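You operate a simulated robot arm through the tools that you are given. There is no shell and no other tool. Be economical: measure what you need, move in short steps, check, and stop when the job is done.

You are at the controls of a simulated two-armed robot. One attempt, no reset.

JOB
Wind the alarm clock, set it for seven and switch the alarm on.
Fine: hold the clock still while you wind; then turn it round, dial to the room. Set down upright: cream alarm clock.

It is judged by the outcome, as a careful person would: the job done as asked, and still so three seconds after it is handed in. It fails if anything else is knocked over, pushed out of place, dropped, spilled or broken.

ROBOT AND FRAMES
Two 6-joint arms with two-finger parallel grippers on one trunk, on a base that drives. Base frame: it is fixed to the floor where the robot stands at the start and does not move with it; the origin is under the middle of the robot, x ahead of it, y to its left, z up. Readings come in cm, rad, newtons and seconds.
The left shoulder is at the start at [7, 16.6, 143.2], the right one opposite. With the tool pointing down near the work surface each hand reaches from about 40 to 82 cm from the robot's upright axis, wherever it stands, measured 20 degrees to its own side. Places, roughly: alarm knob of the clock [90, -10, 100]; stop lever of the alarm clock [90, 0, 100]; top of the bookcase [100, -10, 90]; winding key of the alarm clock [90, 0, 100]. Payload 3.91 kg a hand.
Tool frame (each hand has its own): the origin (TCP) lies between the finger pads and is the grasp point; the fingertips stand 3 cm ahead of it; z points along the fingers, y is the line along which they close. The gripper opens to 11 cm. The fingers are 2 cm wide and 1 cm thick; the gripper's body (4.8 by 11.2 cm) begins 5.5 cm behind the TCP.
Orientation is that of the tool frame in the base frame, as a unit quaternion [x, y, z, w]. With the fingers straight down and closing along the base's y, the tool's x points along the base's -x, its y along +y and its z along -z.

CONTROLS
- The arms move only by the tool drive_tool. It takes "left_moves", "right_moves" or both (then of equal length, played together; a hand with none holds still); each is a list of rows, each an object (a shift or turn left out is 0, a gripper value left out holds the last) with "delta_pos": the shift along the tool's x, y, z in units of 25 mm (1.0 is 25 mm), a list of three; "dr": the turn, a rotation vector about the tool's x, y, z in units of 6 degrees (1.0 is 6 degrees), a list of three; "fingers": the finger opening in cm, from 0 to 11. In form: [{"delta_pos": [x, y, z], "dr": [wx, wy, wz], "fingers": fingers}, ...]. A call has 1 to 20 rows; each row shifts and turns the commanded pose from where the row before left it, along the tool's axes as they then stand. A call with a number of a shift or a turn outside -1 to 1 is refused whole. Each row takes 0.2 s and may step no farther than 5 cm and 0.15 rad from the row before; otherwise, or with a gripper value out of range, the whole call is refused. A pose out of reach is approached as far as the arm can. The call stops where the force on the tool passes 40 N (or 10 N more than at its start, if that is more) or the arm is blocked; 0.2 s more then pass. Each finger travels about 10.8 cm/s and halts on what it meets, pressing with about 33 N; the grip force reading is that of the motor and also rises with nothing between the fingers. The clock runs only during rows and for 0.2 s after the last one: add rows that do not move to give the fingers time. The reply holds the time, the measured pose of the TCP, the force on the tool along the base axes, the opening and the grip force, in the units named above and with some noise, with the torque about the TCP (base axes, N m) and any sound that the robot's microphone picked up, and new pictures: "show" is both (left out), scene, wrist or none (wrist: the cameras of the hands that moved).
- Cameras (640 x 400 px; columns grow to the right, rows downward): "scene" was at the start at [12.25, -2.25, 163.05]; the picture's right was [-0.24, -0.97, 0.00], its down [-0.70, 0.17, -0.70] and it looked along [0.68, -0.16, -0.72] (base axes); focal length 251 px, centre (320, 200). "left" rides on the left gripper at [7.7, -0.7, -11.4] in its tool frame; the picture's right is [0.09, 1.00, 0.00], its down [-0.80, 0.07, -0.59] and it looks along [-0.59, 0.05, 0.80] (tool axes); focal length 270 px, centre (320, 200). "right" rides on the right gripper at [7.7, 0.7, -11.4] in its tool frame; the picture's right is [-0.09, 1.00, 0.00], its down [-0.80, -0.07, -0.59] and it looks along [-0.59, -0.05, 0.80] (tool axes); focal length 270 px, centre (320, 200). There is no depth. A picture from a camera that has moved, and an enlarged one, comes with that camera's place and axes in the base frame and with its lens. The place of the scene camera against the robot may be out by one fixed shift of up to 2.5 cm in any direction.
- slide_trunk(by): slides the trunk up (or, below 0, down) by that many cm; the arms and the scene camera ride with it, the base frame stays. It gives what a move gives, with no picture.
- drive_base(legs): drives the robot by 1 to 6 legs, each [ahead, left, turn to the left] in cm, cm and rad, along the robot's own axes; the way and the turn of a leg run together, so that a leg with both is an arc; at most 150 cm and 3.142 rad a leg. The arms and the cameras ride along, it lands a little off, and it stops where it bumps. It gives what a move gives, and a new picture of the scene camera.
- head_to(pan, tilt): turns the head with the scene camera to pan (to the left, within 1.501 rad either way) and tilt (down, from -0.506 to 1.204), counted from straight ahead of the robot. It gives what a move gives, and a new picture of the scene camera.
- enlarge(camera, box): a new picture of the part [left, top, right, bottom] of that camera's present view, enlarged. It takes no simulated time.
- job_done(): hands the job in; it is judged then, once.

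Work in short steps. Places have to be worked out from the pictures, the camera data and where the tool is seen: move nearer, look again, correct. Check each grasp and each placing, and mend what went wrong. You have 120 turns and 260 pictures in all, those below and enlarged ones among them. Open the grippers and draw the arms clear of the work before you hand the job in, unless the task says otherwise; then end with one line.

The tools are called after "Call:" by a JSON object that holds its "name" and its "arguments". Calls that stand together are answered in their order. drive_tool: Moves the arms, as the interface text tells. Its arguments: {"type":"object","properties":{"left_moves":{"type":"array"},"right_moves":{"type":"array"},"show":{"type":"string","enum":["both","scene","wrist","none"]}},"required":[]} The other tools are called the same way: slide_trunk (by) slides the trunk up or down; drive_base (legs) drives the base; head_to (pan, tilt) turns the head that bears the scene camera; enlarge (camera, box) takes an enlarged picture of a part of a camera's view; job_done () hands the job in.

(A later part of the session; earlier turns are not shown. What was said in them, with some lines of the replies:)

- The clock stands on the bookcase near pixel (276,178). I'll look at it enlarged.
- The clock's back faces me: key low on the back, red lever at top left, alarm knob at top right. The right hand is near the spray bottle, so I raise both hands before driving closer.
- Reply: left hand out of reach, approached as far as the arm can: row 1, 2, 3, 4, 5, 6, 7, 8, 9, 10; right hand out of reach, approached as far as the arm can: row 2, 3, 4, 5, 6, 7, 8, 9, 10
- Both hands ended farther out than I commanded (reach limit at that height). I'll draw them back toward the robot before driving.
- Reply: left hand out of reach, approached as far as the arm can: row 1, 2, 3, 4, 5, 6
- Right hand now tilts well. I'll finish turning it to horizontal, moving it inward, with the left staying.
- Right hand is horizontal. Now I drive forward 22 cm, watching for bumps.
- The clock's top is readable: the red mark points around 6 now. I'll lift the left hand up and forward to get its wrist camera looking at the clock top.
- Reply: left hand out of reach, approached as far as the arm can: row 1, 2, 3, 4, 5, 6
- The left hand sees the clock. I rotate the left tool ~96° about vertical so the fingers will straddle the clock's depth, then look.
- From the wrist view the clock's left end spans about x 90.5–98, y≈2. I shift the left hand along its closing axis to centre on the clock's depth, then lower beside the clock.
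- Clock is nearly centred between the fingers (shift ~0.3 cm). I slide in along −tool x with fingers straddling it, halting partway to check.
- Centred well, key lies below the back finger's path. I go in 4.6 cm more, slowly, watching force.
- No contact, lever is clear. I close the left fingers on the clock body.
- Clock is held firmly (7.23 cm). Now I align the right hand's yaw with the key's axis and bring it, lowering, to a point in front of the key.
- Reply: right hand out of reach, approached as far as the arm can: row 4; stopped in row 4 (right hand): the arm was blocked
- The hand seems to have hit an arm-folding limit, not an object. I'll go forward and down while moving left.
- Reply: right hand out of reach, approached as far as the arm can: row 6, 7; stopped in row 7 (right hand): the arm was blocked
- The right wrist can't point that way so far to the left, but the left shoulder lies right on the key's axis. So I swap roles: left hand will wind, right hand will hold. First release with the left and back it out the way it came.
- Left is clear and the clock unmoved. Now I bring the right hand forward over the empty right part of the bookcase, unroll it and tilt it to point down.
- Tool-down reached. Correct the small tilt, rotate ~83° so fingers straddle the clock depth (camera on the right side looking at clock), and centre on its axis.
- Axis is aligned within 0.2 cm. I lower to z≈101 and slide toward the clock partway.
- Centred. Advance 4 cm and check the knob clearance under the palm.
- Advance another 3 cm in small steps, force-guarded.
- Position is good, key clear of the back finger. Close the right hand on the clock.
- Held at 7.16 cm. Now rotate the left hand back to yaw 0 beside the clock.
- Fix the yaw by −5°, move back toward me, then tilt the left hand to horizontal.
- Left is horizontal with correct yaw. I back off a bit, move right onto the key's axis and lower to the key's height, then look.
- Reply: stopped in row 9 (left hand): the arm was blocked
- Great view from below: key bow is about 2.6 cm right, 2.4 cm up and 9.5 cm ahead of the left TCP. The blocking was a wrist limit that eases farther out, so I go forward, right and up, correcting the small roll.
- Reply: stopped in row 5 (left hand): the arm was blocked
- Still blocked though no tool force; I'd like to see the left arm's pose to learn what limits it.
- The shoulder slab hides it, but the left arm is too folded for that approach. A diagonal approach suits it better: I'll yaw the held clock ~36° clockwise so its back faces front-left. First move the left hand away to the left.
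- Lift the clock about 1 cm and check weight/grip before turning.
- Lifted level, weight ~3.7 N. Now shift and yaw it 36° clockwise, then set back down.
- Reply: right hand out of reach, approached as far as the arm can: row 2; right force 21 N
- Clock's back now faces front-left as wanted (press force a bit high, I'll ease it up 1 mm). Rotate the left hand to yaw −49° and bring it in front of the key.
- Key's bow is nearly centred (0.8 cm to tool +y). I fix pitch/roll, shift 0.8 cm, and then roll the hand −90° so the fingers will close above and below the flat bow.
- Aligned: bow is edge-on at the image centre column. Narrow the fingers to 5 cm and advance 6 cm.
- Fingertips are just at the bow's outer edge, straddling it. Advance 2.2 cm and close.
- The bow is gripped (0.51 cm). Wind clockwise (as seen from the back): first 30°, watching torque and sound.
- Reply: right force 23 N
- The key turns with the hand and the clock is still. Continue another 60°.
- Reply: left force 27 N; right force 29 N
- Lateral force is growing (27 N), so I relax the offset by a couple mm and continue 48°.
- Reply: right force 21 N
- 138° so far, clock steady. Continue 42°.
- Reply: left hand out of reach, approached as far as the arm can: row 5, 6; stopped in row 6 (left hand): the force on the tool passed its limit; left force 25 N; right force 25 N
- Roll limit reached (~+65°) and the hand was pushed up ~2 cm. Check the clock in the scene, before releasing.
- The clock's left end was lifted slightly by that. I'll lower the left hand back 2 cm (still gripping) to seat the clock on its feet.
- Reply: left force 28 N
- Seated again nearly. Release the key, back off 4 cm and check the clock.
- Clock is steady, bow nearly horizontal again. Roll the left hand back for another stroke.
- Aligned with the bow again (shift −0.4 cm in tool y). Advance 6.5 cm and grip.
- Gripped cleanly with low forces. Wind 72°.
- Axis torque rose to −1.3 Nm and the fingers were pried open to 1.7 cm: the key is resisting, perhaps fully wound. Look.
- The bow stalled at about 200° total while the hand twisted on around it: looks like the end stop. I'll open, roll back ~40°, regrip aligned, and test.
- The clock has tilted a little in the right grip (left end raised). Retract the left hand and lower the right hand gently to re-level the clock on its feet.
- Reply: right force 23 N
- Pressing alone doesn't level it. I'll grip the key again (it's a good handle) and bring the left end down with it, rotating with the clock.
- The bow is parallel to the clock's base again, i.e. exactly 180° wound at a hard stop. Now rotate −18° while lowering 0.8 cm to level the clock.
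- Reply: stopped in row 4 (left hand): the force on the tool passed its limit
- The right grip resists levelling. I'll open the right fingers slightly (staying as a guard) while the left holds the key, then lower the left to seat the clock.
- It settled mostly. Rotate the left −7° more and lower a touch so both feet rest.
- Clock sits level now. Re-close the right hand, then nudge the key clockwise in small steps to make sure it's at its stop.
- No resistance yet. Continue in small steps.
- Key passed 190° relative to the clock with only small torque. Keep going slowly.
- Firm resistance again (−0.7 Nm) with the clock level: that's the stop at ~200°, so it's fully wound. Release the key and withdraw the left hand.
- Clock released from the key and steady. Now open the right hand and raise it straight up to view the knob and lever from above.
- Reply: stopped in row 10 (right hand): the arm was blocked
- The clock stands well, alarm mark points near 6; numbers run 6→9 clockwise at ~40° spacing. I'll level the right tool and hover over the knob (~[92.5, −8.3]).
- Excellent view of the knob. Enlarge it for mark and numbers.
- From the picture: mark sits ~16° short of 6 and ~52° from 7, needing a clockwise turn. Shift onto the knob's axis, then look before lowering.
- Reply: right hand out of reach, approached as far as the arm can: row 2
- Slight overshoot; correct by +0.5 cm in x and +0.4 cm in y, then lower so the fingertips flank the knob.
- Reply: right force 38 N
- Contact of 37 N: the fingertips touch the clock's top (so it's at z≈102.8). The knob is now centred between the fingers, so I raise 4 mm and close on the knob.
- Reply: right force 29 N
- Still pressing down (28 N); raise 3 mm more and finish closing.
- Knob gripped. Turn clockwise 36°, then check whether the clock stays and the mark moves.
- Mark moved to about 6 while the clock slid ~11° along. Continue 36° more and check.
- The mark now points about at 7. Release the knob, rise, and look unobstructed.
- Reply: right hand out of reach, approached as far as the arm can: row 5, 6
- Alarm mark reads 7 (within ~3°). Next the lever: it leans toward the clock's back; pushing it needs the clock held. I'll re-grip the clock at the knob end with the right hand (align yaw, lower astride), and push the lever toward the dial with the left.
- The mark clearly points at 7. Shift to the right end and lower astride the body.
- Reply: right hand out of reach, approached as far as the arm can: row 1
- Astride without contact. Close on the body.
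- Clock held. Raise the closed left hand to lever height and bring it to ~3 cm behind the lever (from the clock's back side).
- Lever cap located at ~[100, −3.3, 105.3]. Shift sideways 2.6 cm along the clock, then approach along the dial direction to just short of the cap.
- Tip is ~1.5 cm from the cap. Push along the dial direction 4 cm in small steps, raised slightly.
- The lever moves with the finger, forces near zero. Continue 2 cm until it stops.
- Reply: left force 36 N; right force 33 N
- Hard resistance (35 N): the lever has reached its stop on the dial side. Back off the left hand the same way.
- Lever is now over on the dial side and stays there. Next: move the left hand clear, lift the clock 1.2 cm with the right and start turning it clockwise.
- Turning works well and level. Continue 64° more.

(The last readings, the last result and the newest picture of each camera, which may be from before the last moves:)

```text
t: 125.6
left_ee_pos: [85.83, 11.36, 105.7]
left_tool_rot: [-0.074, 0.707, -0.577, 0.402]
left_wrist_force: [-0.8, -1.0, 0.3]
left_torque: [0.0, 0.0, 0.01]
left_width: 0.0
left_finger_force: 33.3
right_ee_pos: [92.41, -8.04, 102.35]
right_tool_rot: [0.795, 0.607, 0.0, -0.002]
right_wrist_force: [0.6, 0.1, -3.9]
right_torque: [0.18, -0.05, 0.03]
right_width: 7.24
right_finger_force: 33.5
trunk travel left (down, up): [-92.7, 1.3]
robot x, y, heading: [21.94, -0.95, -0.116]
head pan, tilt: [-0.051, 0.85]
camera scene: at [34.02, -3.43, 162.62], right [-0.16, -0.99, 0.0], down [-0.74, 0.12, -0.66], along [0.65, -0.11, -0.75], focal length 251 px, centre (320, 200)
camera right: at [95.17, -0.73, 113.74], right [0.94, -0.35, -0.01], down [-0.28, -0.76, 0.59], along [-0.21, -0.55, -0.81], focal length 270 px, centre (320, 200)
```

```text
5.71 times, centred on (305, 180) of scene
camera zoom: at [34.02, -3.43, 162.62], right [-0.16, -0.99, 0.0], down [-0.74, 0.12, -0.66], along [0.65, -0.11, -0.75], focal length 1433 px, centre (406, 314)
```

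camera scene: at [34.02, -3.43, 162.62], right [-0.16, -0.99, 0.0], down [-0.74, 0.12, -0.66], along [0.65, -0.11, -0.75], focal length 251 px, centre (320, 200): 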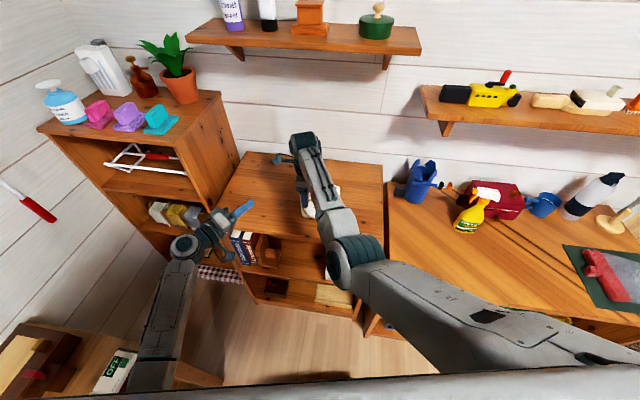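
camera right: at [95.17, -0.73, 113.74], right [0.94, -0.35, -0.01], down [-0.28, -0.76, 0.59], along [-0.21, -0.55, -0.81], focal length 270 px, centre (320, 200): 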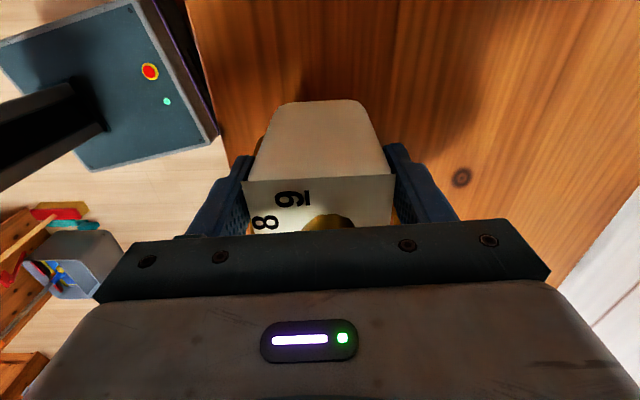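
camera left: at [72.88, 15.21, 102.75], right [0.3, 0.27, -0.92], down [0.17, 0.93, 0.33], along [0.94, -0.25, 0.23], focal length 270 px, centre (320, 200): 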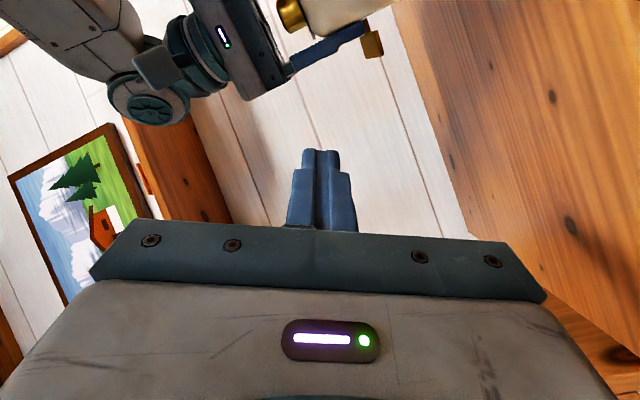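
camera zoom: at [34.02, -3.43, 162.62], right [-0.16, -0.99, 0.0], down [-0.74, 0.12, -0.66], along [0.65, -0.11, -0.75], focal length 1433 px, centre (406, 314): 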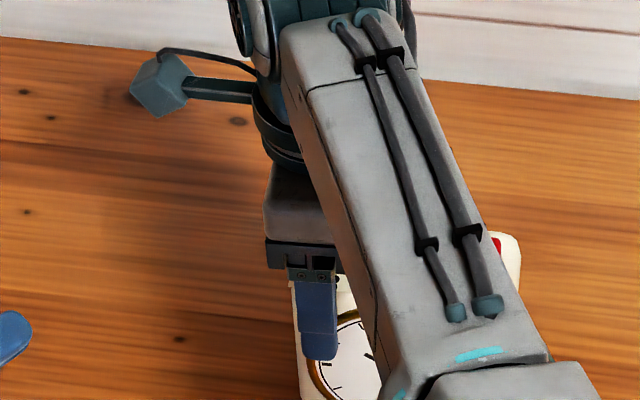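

The dial faces the room. Shift it 5 cm back toward its original spot, then lower to the surface.

Call:
{"name": "drive_tool", "arguments": {"right_moves": [{"delta_pos": [0.5, 0, 0]}, {"delta_pos": [0.5, 0, 0]}, {"delta_pos": [0.5, 0, 0]}, {"delta_pos": [0.5, 0, 0]}, {}, {"delta_pos": [0, 0, 0.15]}, {"delta_pos": [0, 0, 0.15]}, {"delta_pos": [0, 0, 0.12]}], "show": "scene"}}

```text
t: 127.4
left_ee_pos: [85.65, 11.29, 105.91]
left_tool_rot: [-0.075, 0.706, -0.577, 0.403]
left_wrist_force: [0.9, -0.2, 0.3]
left_torque: [0.03, 0.0, -0.02]
left_width: 0.01
left_finger_force: 32.7
right_ee_pos: [94.62, -4.44, 101.38]
right_tool_rot: [0.795, 0.606, 0.001, 0.0]
right_wrist_force: [-3.6, 1.2, 10.7]
right_torque: [-0.32, -0.01, -0.09]
right_width: 7.22
right_finger_force: 33.2
right hand out of reach, approached as far as the arm can: row 3, 4
trunk travel left (down, up): [-92.7, 1.3]
robot x, y, heading: [21.92, -1.43, -0.114]
head pan, tilt: [-0.051, 0.85]
camera scene: at [33.7, -3.37, 162.67], right [-0.16, -0.99, 0.0], down [-0.74, 0.12, -0.66], along [0.65, -0.11, -0.75], focal length 251 px, centre (320, 200)
```

scene: 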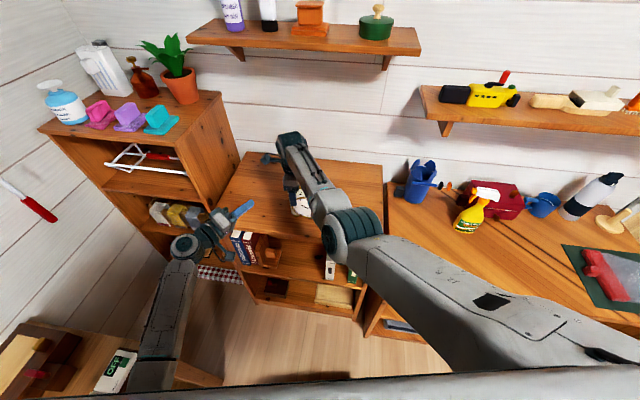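

It's resting on the surface. Open, rise, and slide the right hand off along the clock's length to the right (fingers astride).

Call:
{"name": "drive_tool", "arguments": {"right_moves": [{"fingers": 8}, {"fingers": 9.5}, {"fingers": 11}, {"fingers": 11}, {"delta_pos": [0, 0, -0.5]}, {"delta_pos": [0, 0, -0.6]}, {"delta_pos": [0, 0, -0.6]}, {}], "show": "wrist"}}

Call:
{"name": "enlarge", "arguments": {"camera": "scene", "box": [260, 145, 350, 225]}}

```text
t: 129.2
left_ee_pos: [85.73, 11.23, 105.77]
left_tool_rot: [-0.076, 0.706, -0.578, 0.402]
left_wrist_force: [0.4, 1.0, 0.8]
left_torque: [-0.03, 0.0, 0.03]
left_width: 0.01
left_finger_force: 32.8
right_ee_pos: [95.02, -5.02, 105.14]
right_tool_rot: [0.794, 0.608, 0.0, -0.003]
right_wrist_force: [-0.7, -0.2, 0.7]
right_torque: [0.02, 0.01, -0.01]
right_width: 11.01
right_finger_force: 0.0
right hand out of reach, approached as far as the arm can: row 6
trunk travel left (down, up): [-92.7, 1.3]
robot x, y, heading: [21.59, -1.31, -0.111]
head pan, tilt: [-0.051, 0.85]
camera right: at [97.8, 2.26, 116.56], right [0.94, -0.35, -0.01], down [-0.28, -0.76, 0.59], along [-0.21, -0.55, -0.81], focal length 270 px, centre (320, 200)
```

right: 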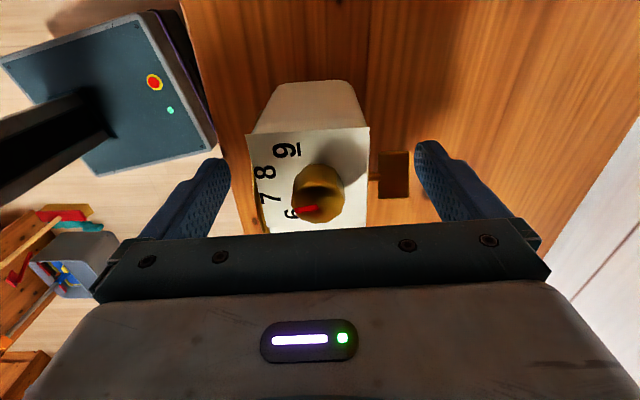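

```text
5.00 times, centred on (305, 185) of scene
camera zoom: at [33.92, -3.41, 162.63], right [-0.16, -0.99, 0.0], down [-0.74, 0.12, -0.66], along [0.65, -0.11, -0.75], focal length 1254 px, centre (395, 275)
```

zoom: 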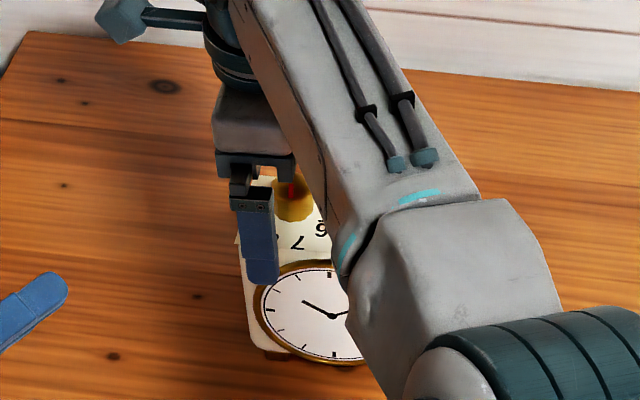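

Clock is upright with dial toward me. Slide the right hand off to the right.

Call:
{"name": "drive_tool", "arguments": {"right_moves": [{"delta_pos": [-0.6, -0.1, 0]}, {"delta_pos": [-0.9, 0, 0]}, {"delta_pos": [-0.9, 0, 0]}, {"delta_pos": [-0.9, 0, 0]}, {"delta_pos": [-0.9, 0, 0]}, {"delta_pos": [-0.9, 0, 0]}, {"delta_pos": [-0.9, 0, 0]}, {"delta_pos": [-0.9, 0, 0]}], "show": "scene"}}

Call:
{"name": "enlarge", "arguments": {"camera": "scene", "box": [265, 165, 329, 215]}}

```text
t: 131.0
left_ee_pos: [85.82, 11.17, 105.78]
left_tool_rot: [-0.075, 0.707, -0.576, 0.403]
left_wrist_force: [0.5, 0.4, -0.2]
left_torque: [0.01, 0.02, -0.02]
left_width: 0.01
left_finger_force: 32.7
right_ee_pos: [89.87, -21.56, 105.42]
right_tool_rot: [0.794, 0.608, 0.0, -0.002]
right_wrist_force: [0.7, 0.4, -0.4]
right_torque: [0.02, 0.03, 0.04]
right_width: 11.01
right_finger_force: 0.0
trunk travel left (down, up): [-92.7, 1.3]
robot x, y, heading: [21.82, -1.41, -0.116]
head pan, tilt: [-0.051, 0.85]
camera scene: at [33.91, -3.57, 162.63], right [-0.16, -0.99, 0.0], down [-0.74, 0.12, -0.66], along [0.65, -0.11, -0.75], focal length 251 px, centre (320, 200)
```

scene: 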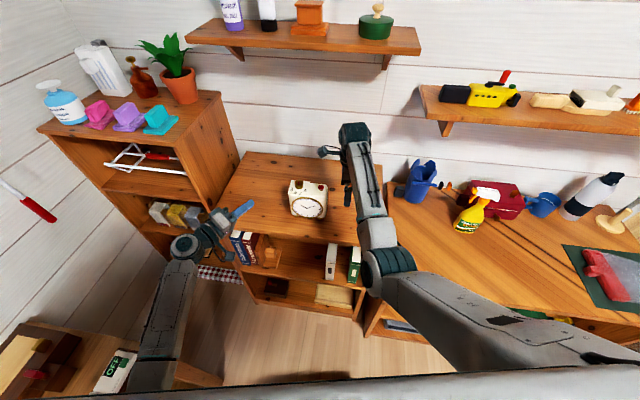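

```text
8.00 times, centred on (297, 190) of scene
camera zoom: at [33.91, -3.57, 162.63], right [-0.16, -0.99, 0.0], down [-0.74, 0.12, -0.66], along [0.65, -0.11, -0.75], focal length 2006 px, centre (504, 280)
```

zoom: 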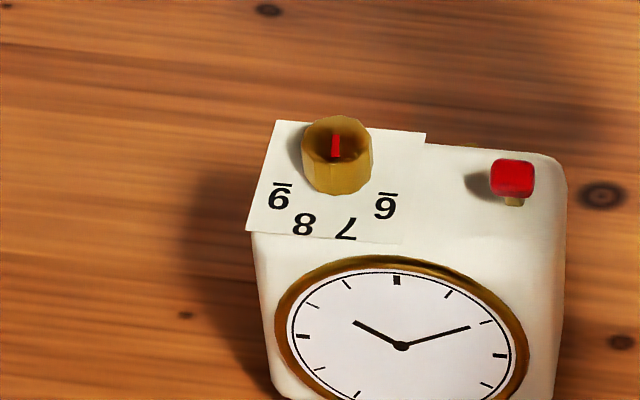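

The clock stands well, the lever is flipped. Careful measurement shows the mark about 9–11° beyond 7 (≈7:12), so I'll correct it. First rotate the right hand back to neutral yaw, away from the clock.

Call:
{"name": "drive_tool", "arguments": {"right_moves": [{"delta_pos": [0, 0, -0.6], "dr": [0, 0, -1], "fingers": 6}, {"delta_pos": [0, 0, -0.6], "dr": [0, 0, -1]}, {"dr": [0, 0, -1]}, {"dr": [0, 0, -1]}, {"dr": [0, 0, -1]}, {"dr": [0, 0, -1]}, {"dr": [0, 0, -1]}, {"dr": [0, 0, -1]}, {"dr": [0, 0, -1]}, {"dr": [0, 0, -1]}, {"dr": [0, 0, -1]}, {"dr": [0, 0, -1]}, {"dr": [0, 0, -1]}, {"dr": [0, 0, -1]}, {"dr": [0, 0, -1]}, {"dr": [0, 0, -1]}], "show": "none"}}

```text
t: 134.4
left_ee_pos: [85.83, 11.19, 105.82]
left_tool_rot: [-0.076, 0.706, -0.577, 0.403]
left_wrist_force: [0.0, -0.4, 0.0]
left_torque: [0.01, 0.04, 0.01]
left_width: 0.0
left_finger_force: 33.3
right_ee_pos: [90.09, -21.48, 108.2]
right_tool_rot: [0.08, 0.997, 0.002, -0.003]
right_wrist_force: [0.6, -0.1, 0.2]
right_torque: [0.0, 0.02, 0.02]
right_width: 6.0
right_finger_force: 0.0
trunk travel left (down, up): [-92.7, 1.3]
robot x, y, heading: [21.98, -1.26, -0.115]
head pan, tilt: [-0.051, 0.85]
```

Route behind the lever: move forward to x≈98, then left behind the clock top, keeping above the key.

Call:
{"name": "drive_tool", "arguments": {"right_moves": [{"delta_pos": [-0.8, 0, -0.3]}, {"delta_pos": [-0.8, 0, -0.3]}, {"delta_pos": [-0.8, 0, -0.2]}, {"delta_pos": [-0.8, 0, 0]}, {"delta_pos": [0, 1, 0]}, {"delta_pos": [0, 1, 0]}, {"delta_pos": [0, 1, 0]}, {"delta_pos": [0, 1, 0]}, {"delta_pos": [0, 1, 0]}, {"delta_pos": [0, 0.8, 0]}], "show": "wrist"}}

```text
t: 136.6
left_ee_pos: [85.79, 11.19, 105.79]
left_tool_rot: [-0.076, 0.707, -0.577, 0.403]
left_wrist_force: [0.1, -1.2, 0.7]
left_torque: [0.0, -0.01, -0.01]
left_width: 0.0
left_finger_force: 32.7
right_ee_pos: [99.8, -8.6, 110.15]
right_tool_rot: [0.081, 0.997, 0.001, -0.001]
right_wrist_force: [0.1, -1.0, 0.4]
right_torque: [0.02, 0.02, 0.01]
right_width: 6.01
right_finger_force: 0.1
right hand out of reach, approached as far as the arm can: row 10
trunk travel left (down, up): [-92.7, 1.3]
robot x, y, heading: [21.83, -1.22, -0.111]
head pan, tilt: [-0.051, 0.85]
camera right: at [92.44, -6.61, 121.6], right [0.25, 0.97, 0.0], down [0.78, -0.2, 0.59], along [0.57, -0.14, -0.81], focal length 270 px, centre (320, 200)
```

right: 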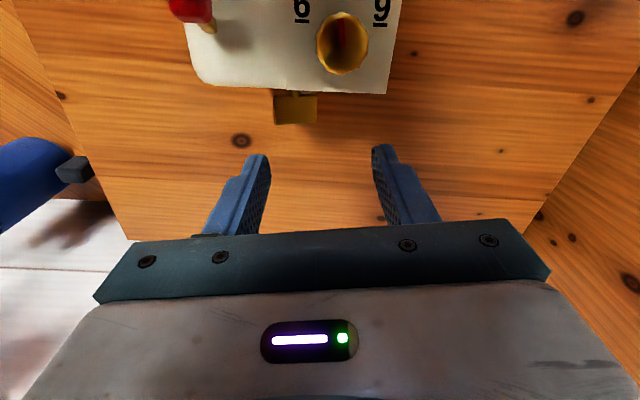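

Good view at z=110. Move back toward me most of the way over the knob and look.

Call:
{"name": "drive_tool", "arguments": {"right_moves": [{"delta_pos": [0.7, 0.2, 0]}, {"delta_pos": [0.7, 0.3, 0]}, {"delta_pos": [0.6, 0.23, 0]}], "show": "none"}}

Call:
{"name": "enlarge", "arguments": {"camera": "right", "box": [230, 40, 410, 220]}}

```text
t: 137.4
left_ee_pos: [85.77, 11.22, 105.75]
left_tool_rot: [-0.076, 0.707, -0.576, 0.403]
left_wrist_force: [0.6, -1.1, 0.2]
left_torque: [-0.01, 0.01, 0.01]
left_width: 0.0
left_finger_force: 32.9
right_ee_pos: [95.23, -5.88, 110.12]
right_tool_rot: [0.081, 0.997, 0.002, -0.002]
right_wrist_force: [0.5, -0.2, -0.4]
right_torque: [-0.02, 0.03, 0.0]
right_width: 5.97
right_finger_force: 0.0
trunk travel left (down, up): [-92.7, 1.3]
robot x, y, heading: [21.82, -1.29, -0.113]
head pan, tilt: [-0.051, 0.85]
```

```text
2.22 times, centred on (320, 130) of right
camera zoom: at [87.8, -4.05, 121.55], right [0.25, 0.97, 0.0], down [0.78, -0.2, 0.59], along [0.57, -0.14, -0.81], focal length 601 px, centre (320, 356)
```

zoom: 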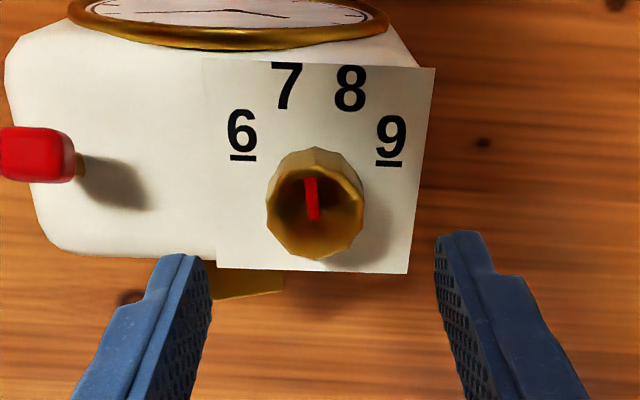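

Clear view: the mark is ~16° past 7 now. Centre over the knob (1.1 cm back), lower so the fingertips flank it, and grip.

Call:
{"name": "drive_tool", "arguments": {"right_moves": [{"delta_pos": [0.44, -0.06, 0]}, {"delta_pos": [0, 0, 0.5]}, {"delta_pos": [0, 0, 0.5]}, {"delta_pos": [0, 0, 0.4]}], "show": "none"}}

Call:
{"name": "enlarge", "arguments": {"camera": "right", "box": [230, 40, 410, 220]}}

```text
t: 138.4
left_ee_pos: [85.66, 11.29, 105.87]
left_tool_rot: [-0.076, 0.707, -0.576, 0.403]
left_wrist_force: [0.4, -0.3, 0.0]
left_torque: [0.02, -0.01, -0.02]
left_width: 0.0
left_finger_force: 33.0
right_ee_pos: [94.16, -6.55, 106.77]
right_tool_rot: [0.08, 0.997, 0.002, -0.003]
right_wrist_force: [0.0, -0.5, -0.3]
right_torque: [-0.01, 0.01, -0.02]
right_width: 5.98
right_finger_force: 0.0
right hand out of reach, approached as far as the arm can: row 1
trunk travel left (down, up): [-92.7, 1.3]
robot x, y, heading: [22.08, -1.18, -0.11]
head pan, tilt: [-0.051, 0.85]
```

```text
2.22 times, centred on (320, 130) of right
camera zoom: at [86.95, -4.64, 118.18], right [0.25, 0.97, 0.0], down [0.78, -0.2, 0.59], along [0.57, -0.14, -0.81], focal length 601 px, centre (320, 356)
```

zoom: 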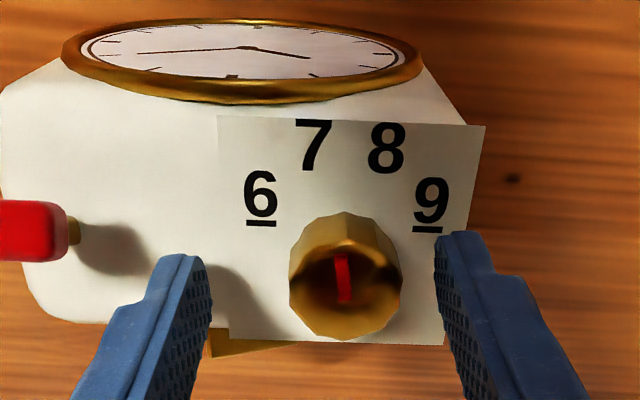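

Knob is 0.55 cm to the +y side; shift and close gently.

Call:
{"name": "drive_tool", "arguments": {"right_moves": [{"delta_pos": [0.1, 0.24, 0]}, {}, {"delta_pos": [0, 0, 0.08], "fingers": 4.5}, {"fingers": 3.6}, {"fingers": 2.8}, {"fingers": 2.2}, {"fingers": 2}], "show": "none"}}

Call:
{"name": "enlarge", "arguments": {"camera": "right", "box": [230, 40, 410, 220]}}

```text
t: 140.0
left_ee_pos: [85.78, 11.3, 105.81]
left_tool_rot: [-0.076, 0.707, -0.577, 0.403]
left_wrist_force: [0.5, 0.0, -0.4]
left_torque: [-0.01, -0.03, -0.01]
left_width: 0.01
left_finger_force: 32.5
right_ee_pos: [94.25, -5.97, 106.58]
right_tool_rot: [0.08, 0.997, 0.002, -0.002]
right_wrist_force: [1.4, 0.3, 0.9]
right_torque: [-0.03, -0.14, -0.03]
right_width: 2.78
right_finger_force: 32.8
trunk travel left (down, up): [-92.7, 1.3]
robot x, y, heading: [21.34, -1.0, -0.115]
head pan, tilt: [-0.051, 0.85]
```

```text
2.22 times, centred on (320, 130) of right
camera zoom: at [86.89, -4.01, 117.96], right [0.25, 0.97, 0.0], down [0.78, -0.2, 0.59], along [0.57, -0.14, -0.81], focal length 601 px, centre (320, 356)
```

zoom: 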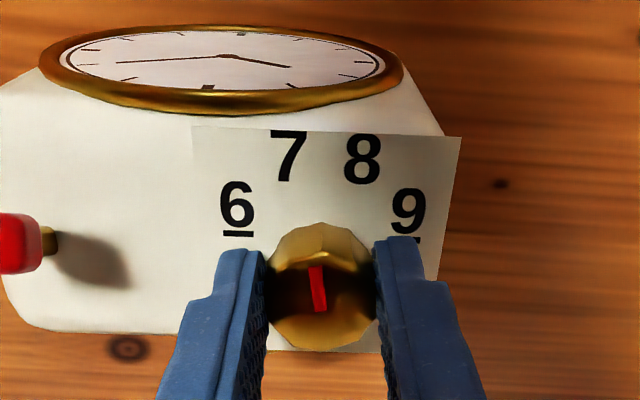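

Gripped. Turn counter-clockwise 16°.

Call:
{"name": "drive_tool", "arguments": {"right_moves": [{"dr": [0, 0, -0.9]}, {"dr": [0, 0, -0.9]}, {"dr": [0, 0, -0.9]}, {}], "show": "none"}}

Call:
{"name": "enlarge", "arguments": {"camera": "right", "box": [230, 40, 410, 220]}}

```text
t: 141.0
left_ee_pos: [85.83, 11.27, 105.85]
left_tool_rot: [-0.076, 0.706, -0.577, 0.403]
left_wrist_force: [0.8, 0.7, 0.1]
left_torque: [0.01, 0.01, 0.03]
left_width: 0.0
left_finger_force: 32.9
right_ee_pos: [94.26, -6.02, 106.55]
right_tool_rot: [-0.061, 0.998, 0.002, -0.002]
right_wrist_force: [0.7, -0.2, 0.6]
right_torque: [-0.17, 0.23, 0.01]
right_width: 2.79
right_finger_force: 32.7
trunk travel left (down, up): [-92.7, 1.3]
robot x, y, heading: [21.81, -0.86, -0.113]
head pan, tilt: [-0.051, 0.85]
```

```text
2.22 times, centred on (320, 130) of right
camera zoom: at [86.66, -6.3, 117.96], right [-0.03, 1.0, 0.0], down [0.81, 0.03, 0.59], along [0.59, 0.02, -0.81], focal length 601 px, centre (320, 356)
```

zoom: 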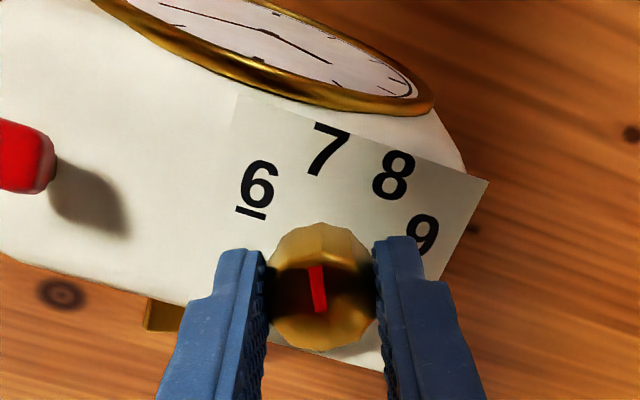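

The knob turned; now it may be slightly short of 7. Zoom closer to measure.

Call:
{"name": "enlarge", "arguments": {"camera": "right", "box": [280, 70, 380, 180]}}

```text
3.64 times, centred on (330, 125) of right
camera zoom: at [86.66, -6.3, 117.96], right [-0.03, 1.0, 0.0], down [0.81, 0.03, 0.59], along [0.59, 0.02, -0.81], focal length 983 px, centre (284, 473)
```

zoom: 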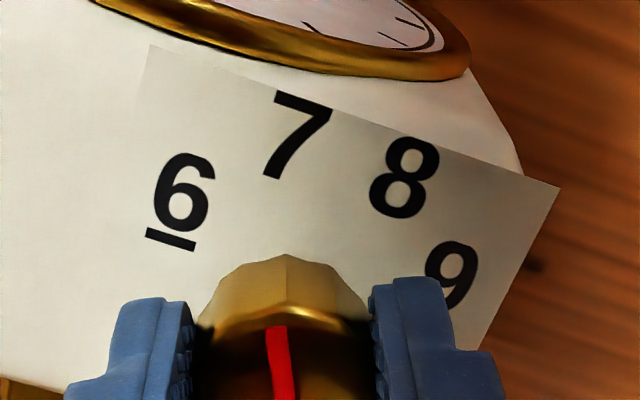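

Estimates average ~5° short of 7. Turn back clockwise 5°, release, rise, and measure unobstructed.

Call:
{"name": "drive_tool", "arguments": {"right_moves": [{"dr": [0, 0, 0.83]}, {}, {"fingers": 4}, {"fingers": 6}, {"fingers": 6}, {"delta_pos": [0, 0, -0.6]}, {"delta_pos": [-0.2, 0, -0.6]}, {"delta_pos": [-0.6, 0, -0.2]}], "show": "none"}}

Call:
{"name": "enlarge", "arguments": {"camera": "right", "box": [270, 30, 370, 140]}}

Call:
{"name": "enlarge", "arguments": {"camera": "scene", "box": [265, 165, 329, 215]}}

```text
t: 142.8
left_ee_pos: [85.83, 11.28, 105.7]
left_tool_rot: [-0.076, 0.707, -0.578, 0.402]
left_wrist_force: [0.7, 0.1, -0.1]
left_torque: [-0.02, -0.01, 0.04]
left_width: 0.01
left_finger_force: 32.8
right_ee_pos: [96.44, -5.94, 109.96]
right_tool_rot: [-0.017, 1.0, 0.001, -0.003]
right_wrist_force: [0.8, -0.6, 0.1]
right_torque: [0.0, 0.04, 0.02]
right_width: 5.99
right_finger_force: 0.1
trunk travel left (down, up): [-92.7, 1.3]
robot x, y, heading: [21.83, -1.35, -0.112]
head pan, tilt: [-0.051, 0.85]
```

```text
3.64 times, centred on (320, 85) of right
camera zoom: at [88.88, -5.45, 121.29], right [0.05, 1.0, 0.0], down [0.81, -0.04, 0.59], along [0.59, -0.03, -0.81], focal length 983 px, centre (320, 618)
```

zoom: 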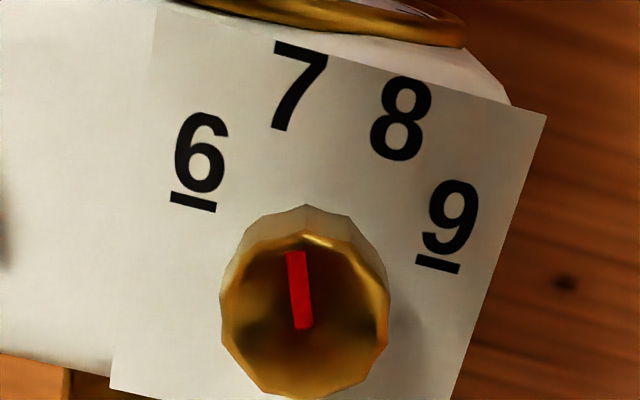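

```text
8.00 times, centred on (297, 190) of scene
camera zoom: at [34.05, -3.42, 162.61], right [-0.16, -0.99, 0.0], down [-0.74, 0.12, -0.66], along [0.65, -0.11, -0.75], focal length 2006 px, centre (504, 280)
```

zoom: 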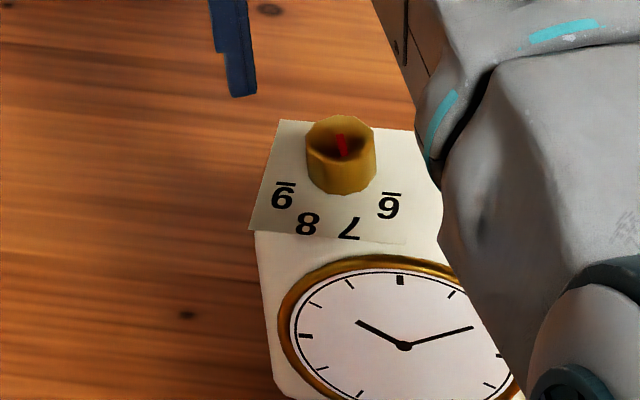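

The mark now aligns with 7 (within ~2°). Withdraw the right hand behind the lever, out to the right, then back; pull the left hand back too.

Call:
{"name": "drive_tool", "arguments": {"right_moves": [{"delta_pos": [-0.9, 0, 0]}, {"delta_pos": [-0.3, -0.5, 0]}, {"delta_pos": [0, -1, 0]}, {"delta_pos": [0, -1, 0]}, {"delta_pos": [0, -1, 0]}, {"delta_pos": [0, -1, 0]}, {"delta_pos": [0, -1, 0]}, {"delta_pos": [0, -1, 0]}, {"delta_pos": [0, -1, 0]}, {"delta_pos": [1, -0.5, 0]}, {"delta_pos": [1, 0, 0]}, {"delta_pos": [1, 0, 0]}, {"delta_pos": [1, 0, 0]}], "left_moves": [{"delta_pos": [0, 0, -1]}, {"delta_pos": [0, 0, -1]}, {"delta_pos": [0, 0, -0.5]}, {}, {}, {}, {}, {}, {}, {}, {}, {}, {}], "show": "scene"}}

Call:
{"name": "enlarge", "arguments": {"camera": "scene", "box": [265, 165, 329, 215]}}

```text
t: 145.6
left_ee_pos: [81.49, 15.97, 106.0]
left_tool_rot: [-0.075, 0.707, -0.576, 0.404]
left_wrist_force: [-0.4, -0.7, -0.4]
left_torque: [0.01, -0.01, 0.0]
left_width: 0.01
left_finger_force: 33.3
right_ee_pos: [89.78, -26.39, 109.99]
right_tool_rot: [-0.017, 1.0, 0.002, -0.002]
right_wrist_force: [-0.2, 0.2, 0.0]
right_torque: [-0.03, 0.0, 0.0]
right_width: 6.01
right_finger_force: 0.0
trunk travel left (down, up): [-92.7, 1.3]
robot x, y, heading: [21.58, -0.97, -0.11]
head pan, tilt: [-0.051, 0.85]
camera scene: at [33.78, -3.46, 162.64], right [-0.16, -0.99, 0.0], down [-0.74, 0.12, -0.66], along [0.65, -0.11, -0.75], focal length 251 px, centre (320, 200)
```

scene: 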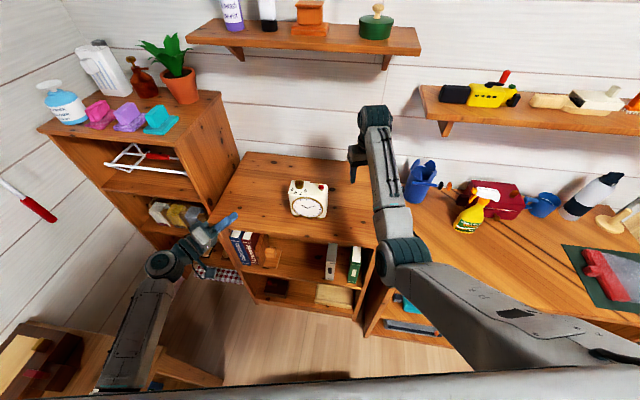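

```text
8.00 times, centred on (297, 190) of scene
camera zoom: at [33.78, -3.46, 162.64], right [-0.16, -0.99, 0.0], down [-0.74, 0.12, -0.66], along [0.65, -0.11, -0.75], focal length 2006 px, centre (504, 280)
```

zoom: 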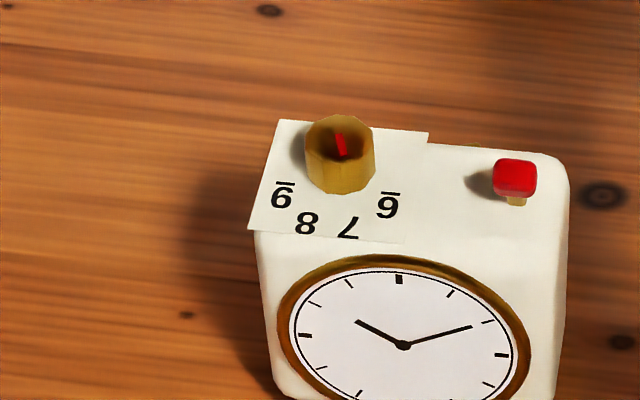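

All looks right: clock upright, dial to the room, mark on 7, lever flipped. Open both grippers clear of everything, then hand in.

Call:
{"name": "drive_tool", "arguments": {"left_moves": [{"delta_pos": [0, 0, -0.6], "fingers": 3}, {"delta_pos": [0, 0, -0.6], "fingers": 6}, {"fingers": 8}, {}], "right_moves": [{"fingers": 8}, {"fingers": 10}, {"fingers": 11}, {}], "show": "scene"}}

```text
t: 146.6
left_ee_pos: [79.65, 18.25, 105.74]
left_tool_rot: [-0.074, 0.707, -0.577, 0.403]
left_wrist_force: [0.5, -0.2, -0.7]
left_torque: [-0.01, 0.01, 0.0]
left_width: 8.0
left_finger_force: 0.1
right_ee_pos: [89.98, -26.27, 110.03]
right_tool_rot: [-0.017, 1.0, 0.002, -0.002]
right_wrist_force: [0.1, 0.9, -0.7]
right_torque: [0.0, 0.03, 0.0]
right_width: 10.99
right_finger_force: 0.0
trunk travel left (down, up): [-92.7, 1.3]
robot x, y, heading: [21.33, -1.3, -0.113]
head pan, tilt: [-0.051, 0.85]
camera scene: at [33.99, -3.43, 162.62], right [-0.16, -0.99, 0.0], down [-0.74, 0.12, -0.66], along [0.65, -0.11, -0.75], focal length 251 px, centre (320, 200)
```

scene: 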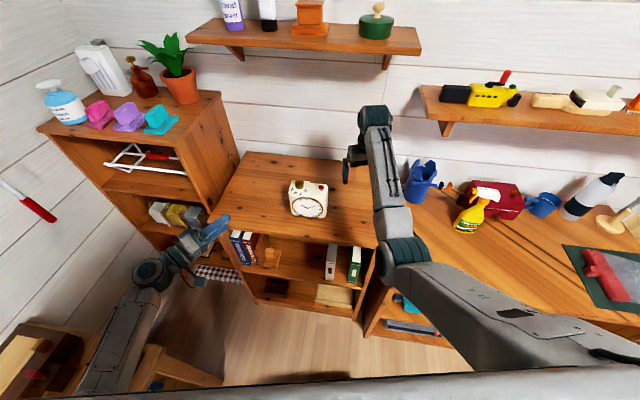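

Everything else is in place and both arms are clear; I hand the job in.

Call:
{"name": "job_done", "arguments": {}}

```text
The job is handed in.
```

The alarm clock is wound to the key's stop (about 200°), set for seven, its lever is flipped, and it stands upright on the bookcase with its dial to the room; the lever carries no label, so "on" is my reading of its other position, and the clock shifted and tilted slightly in the grip while I wound it.
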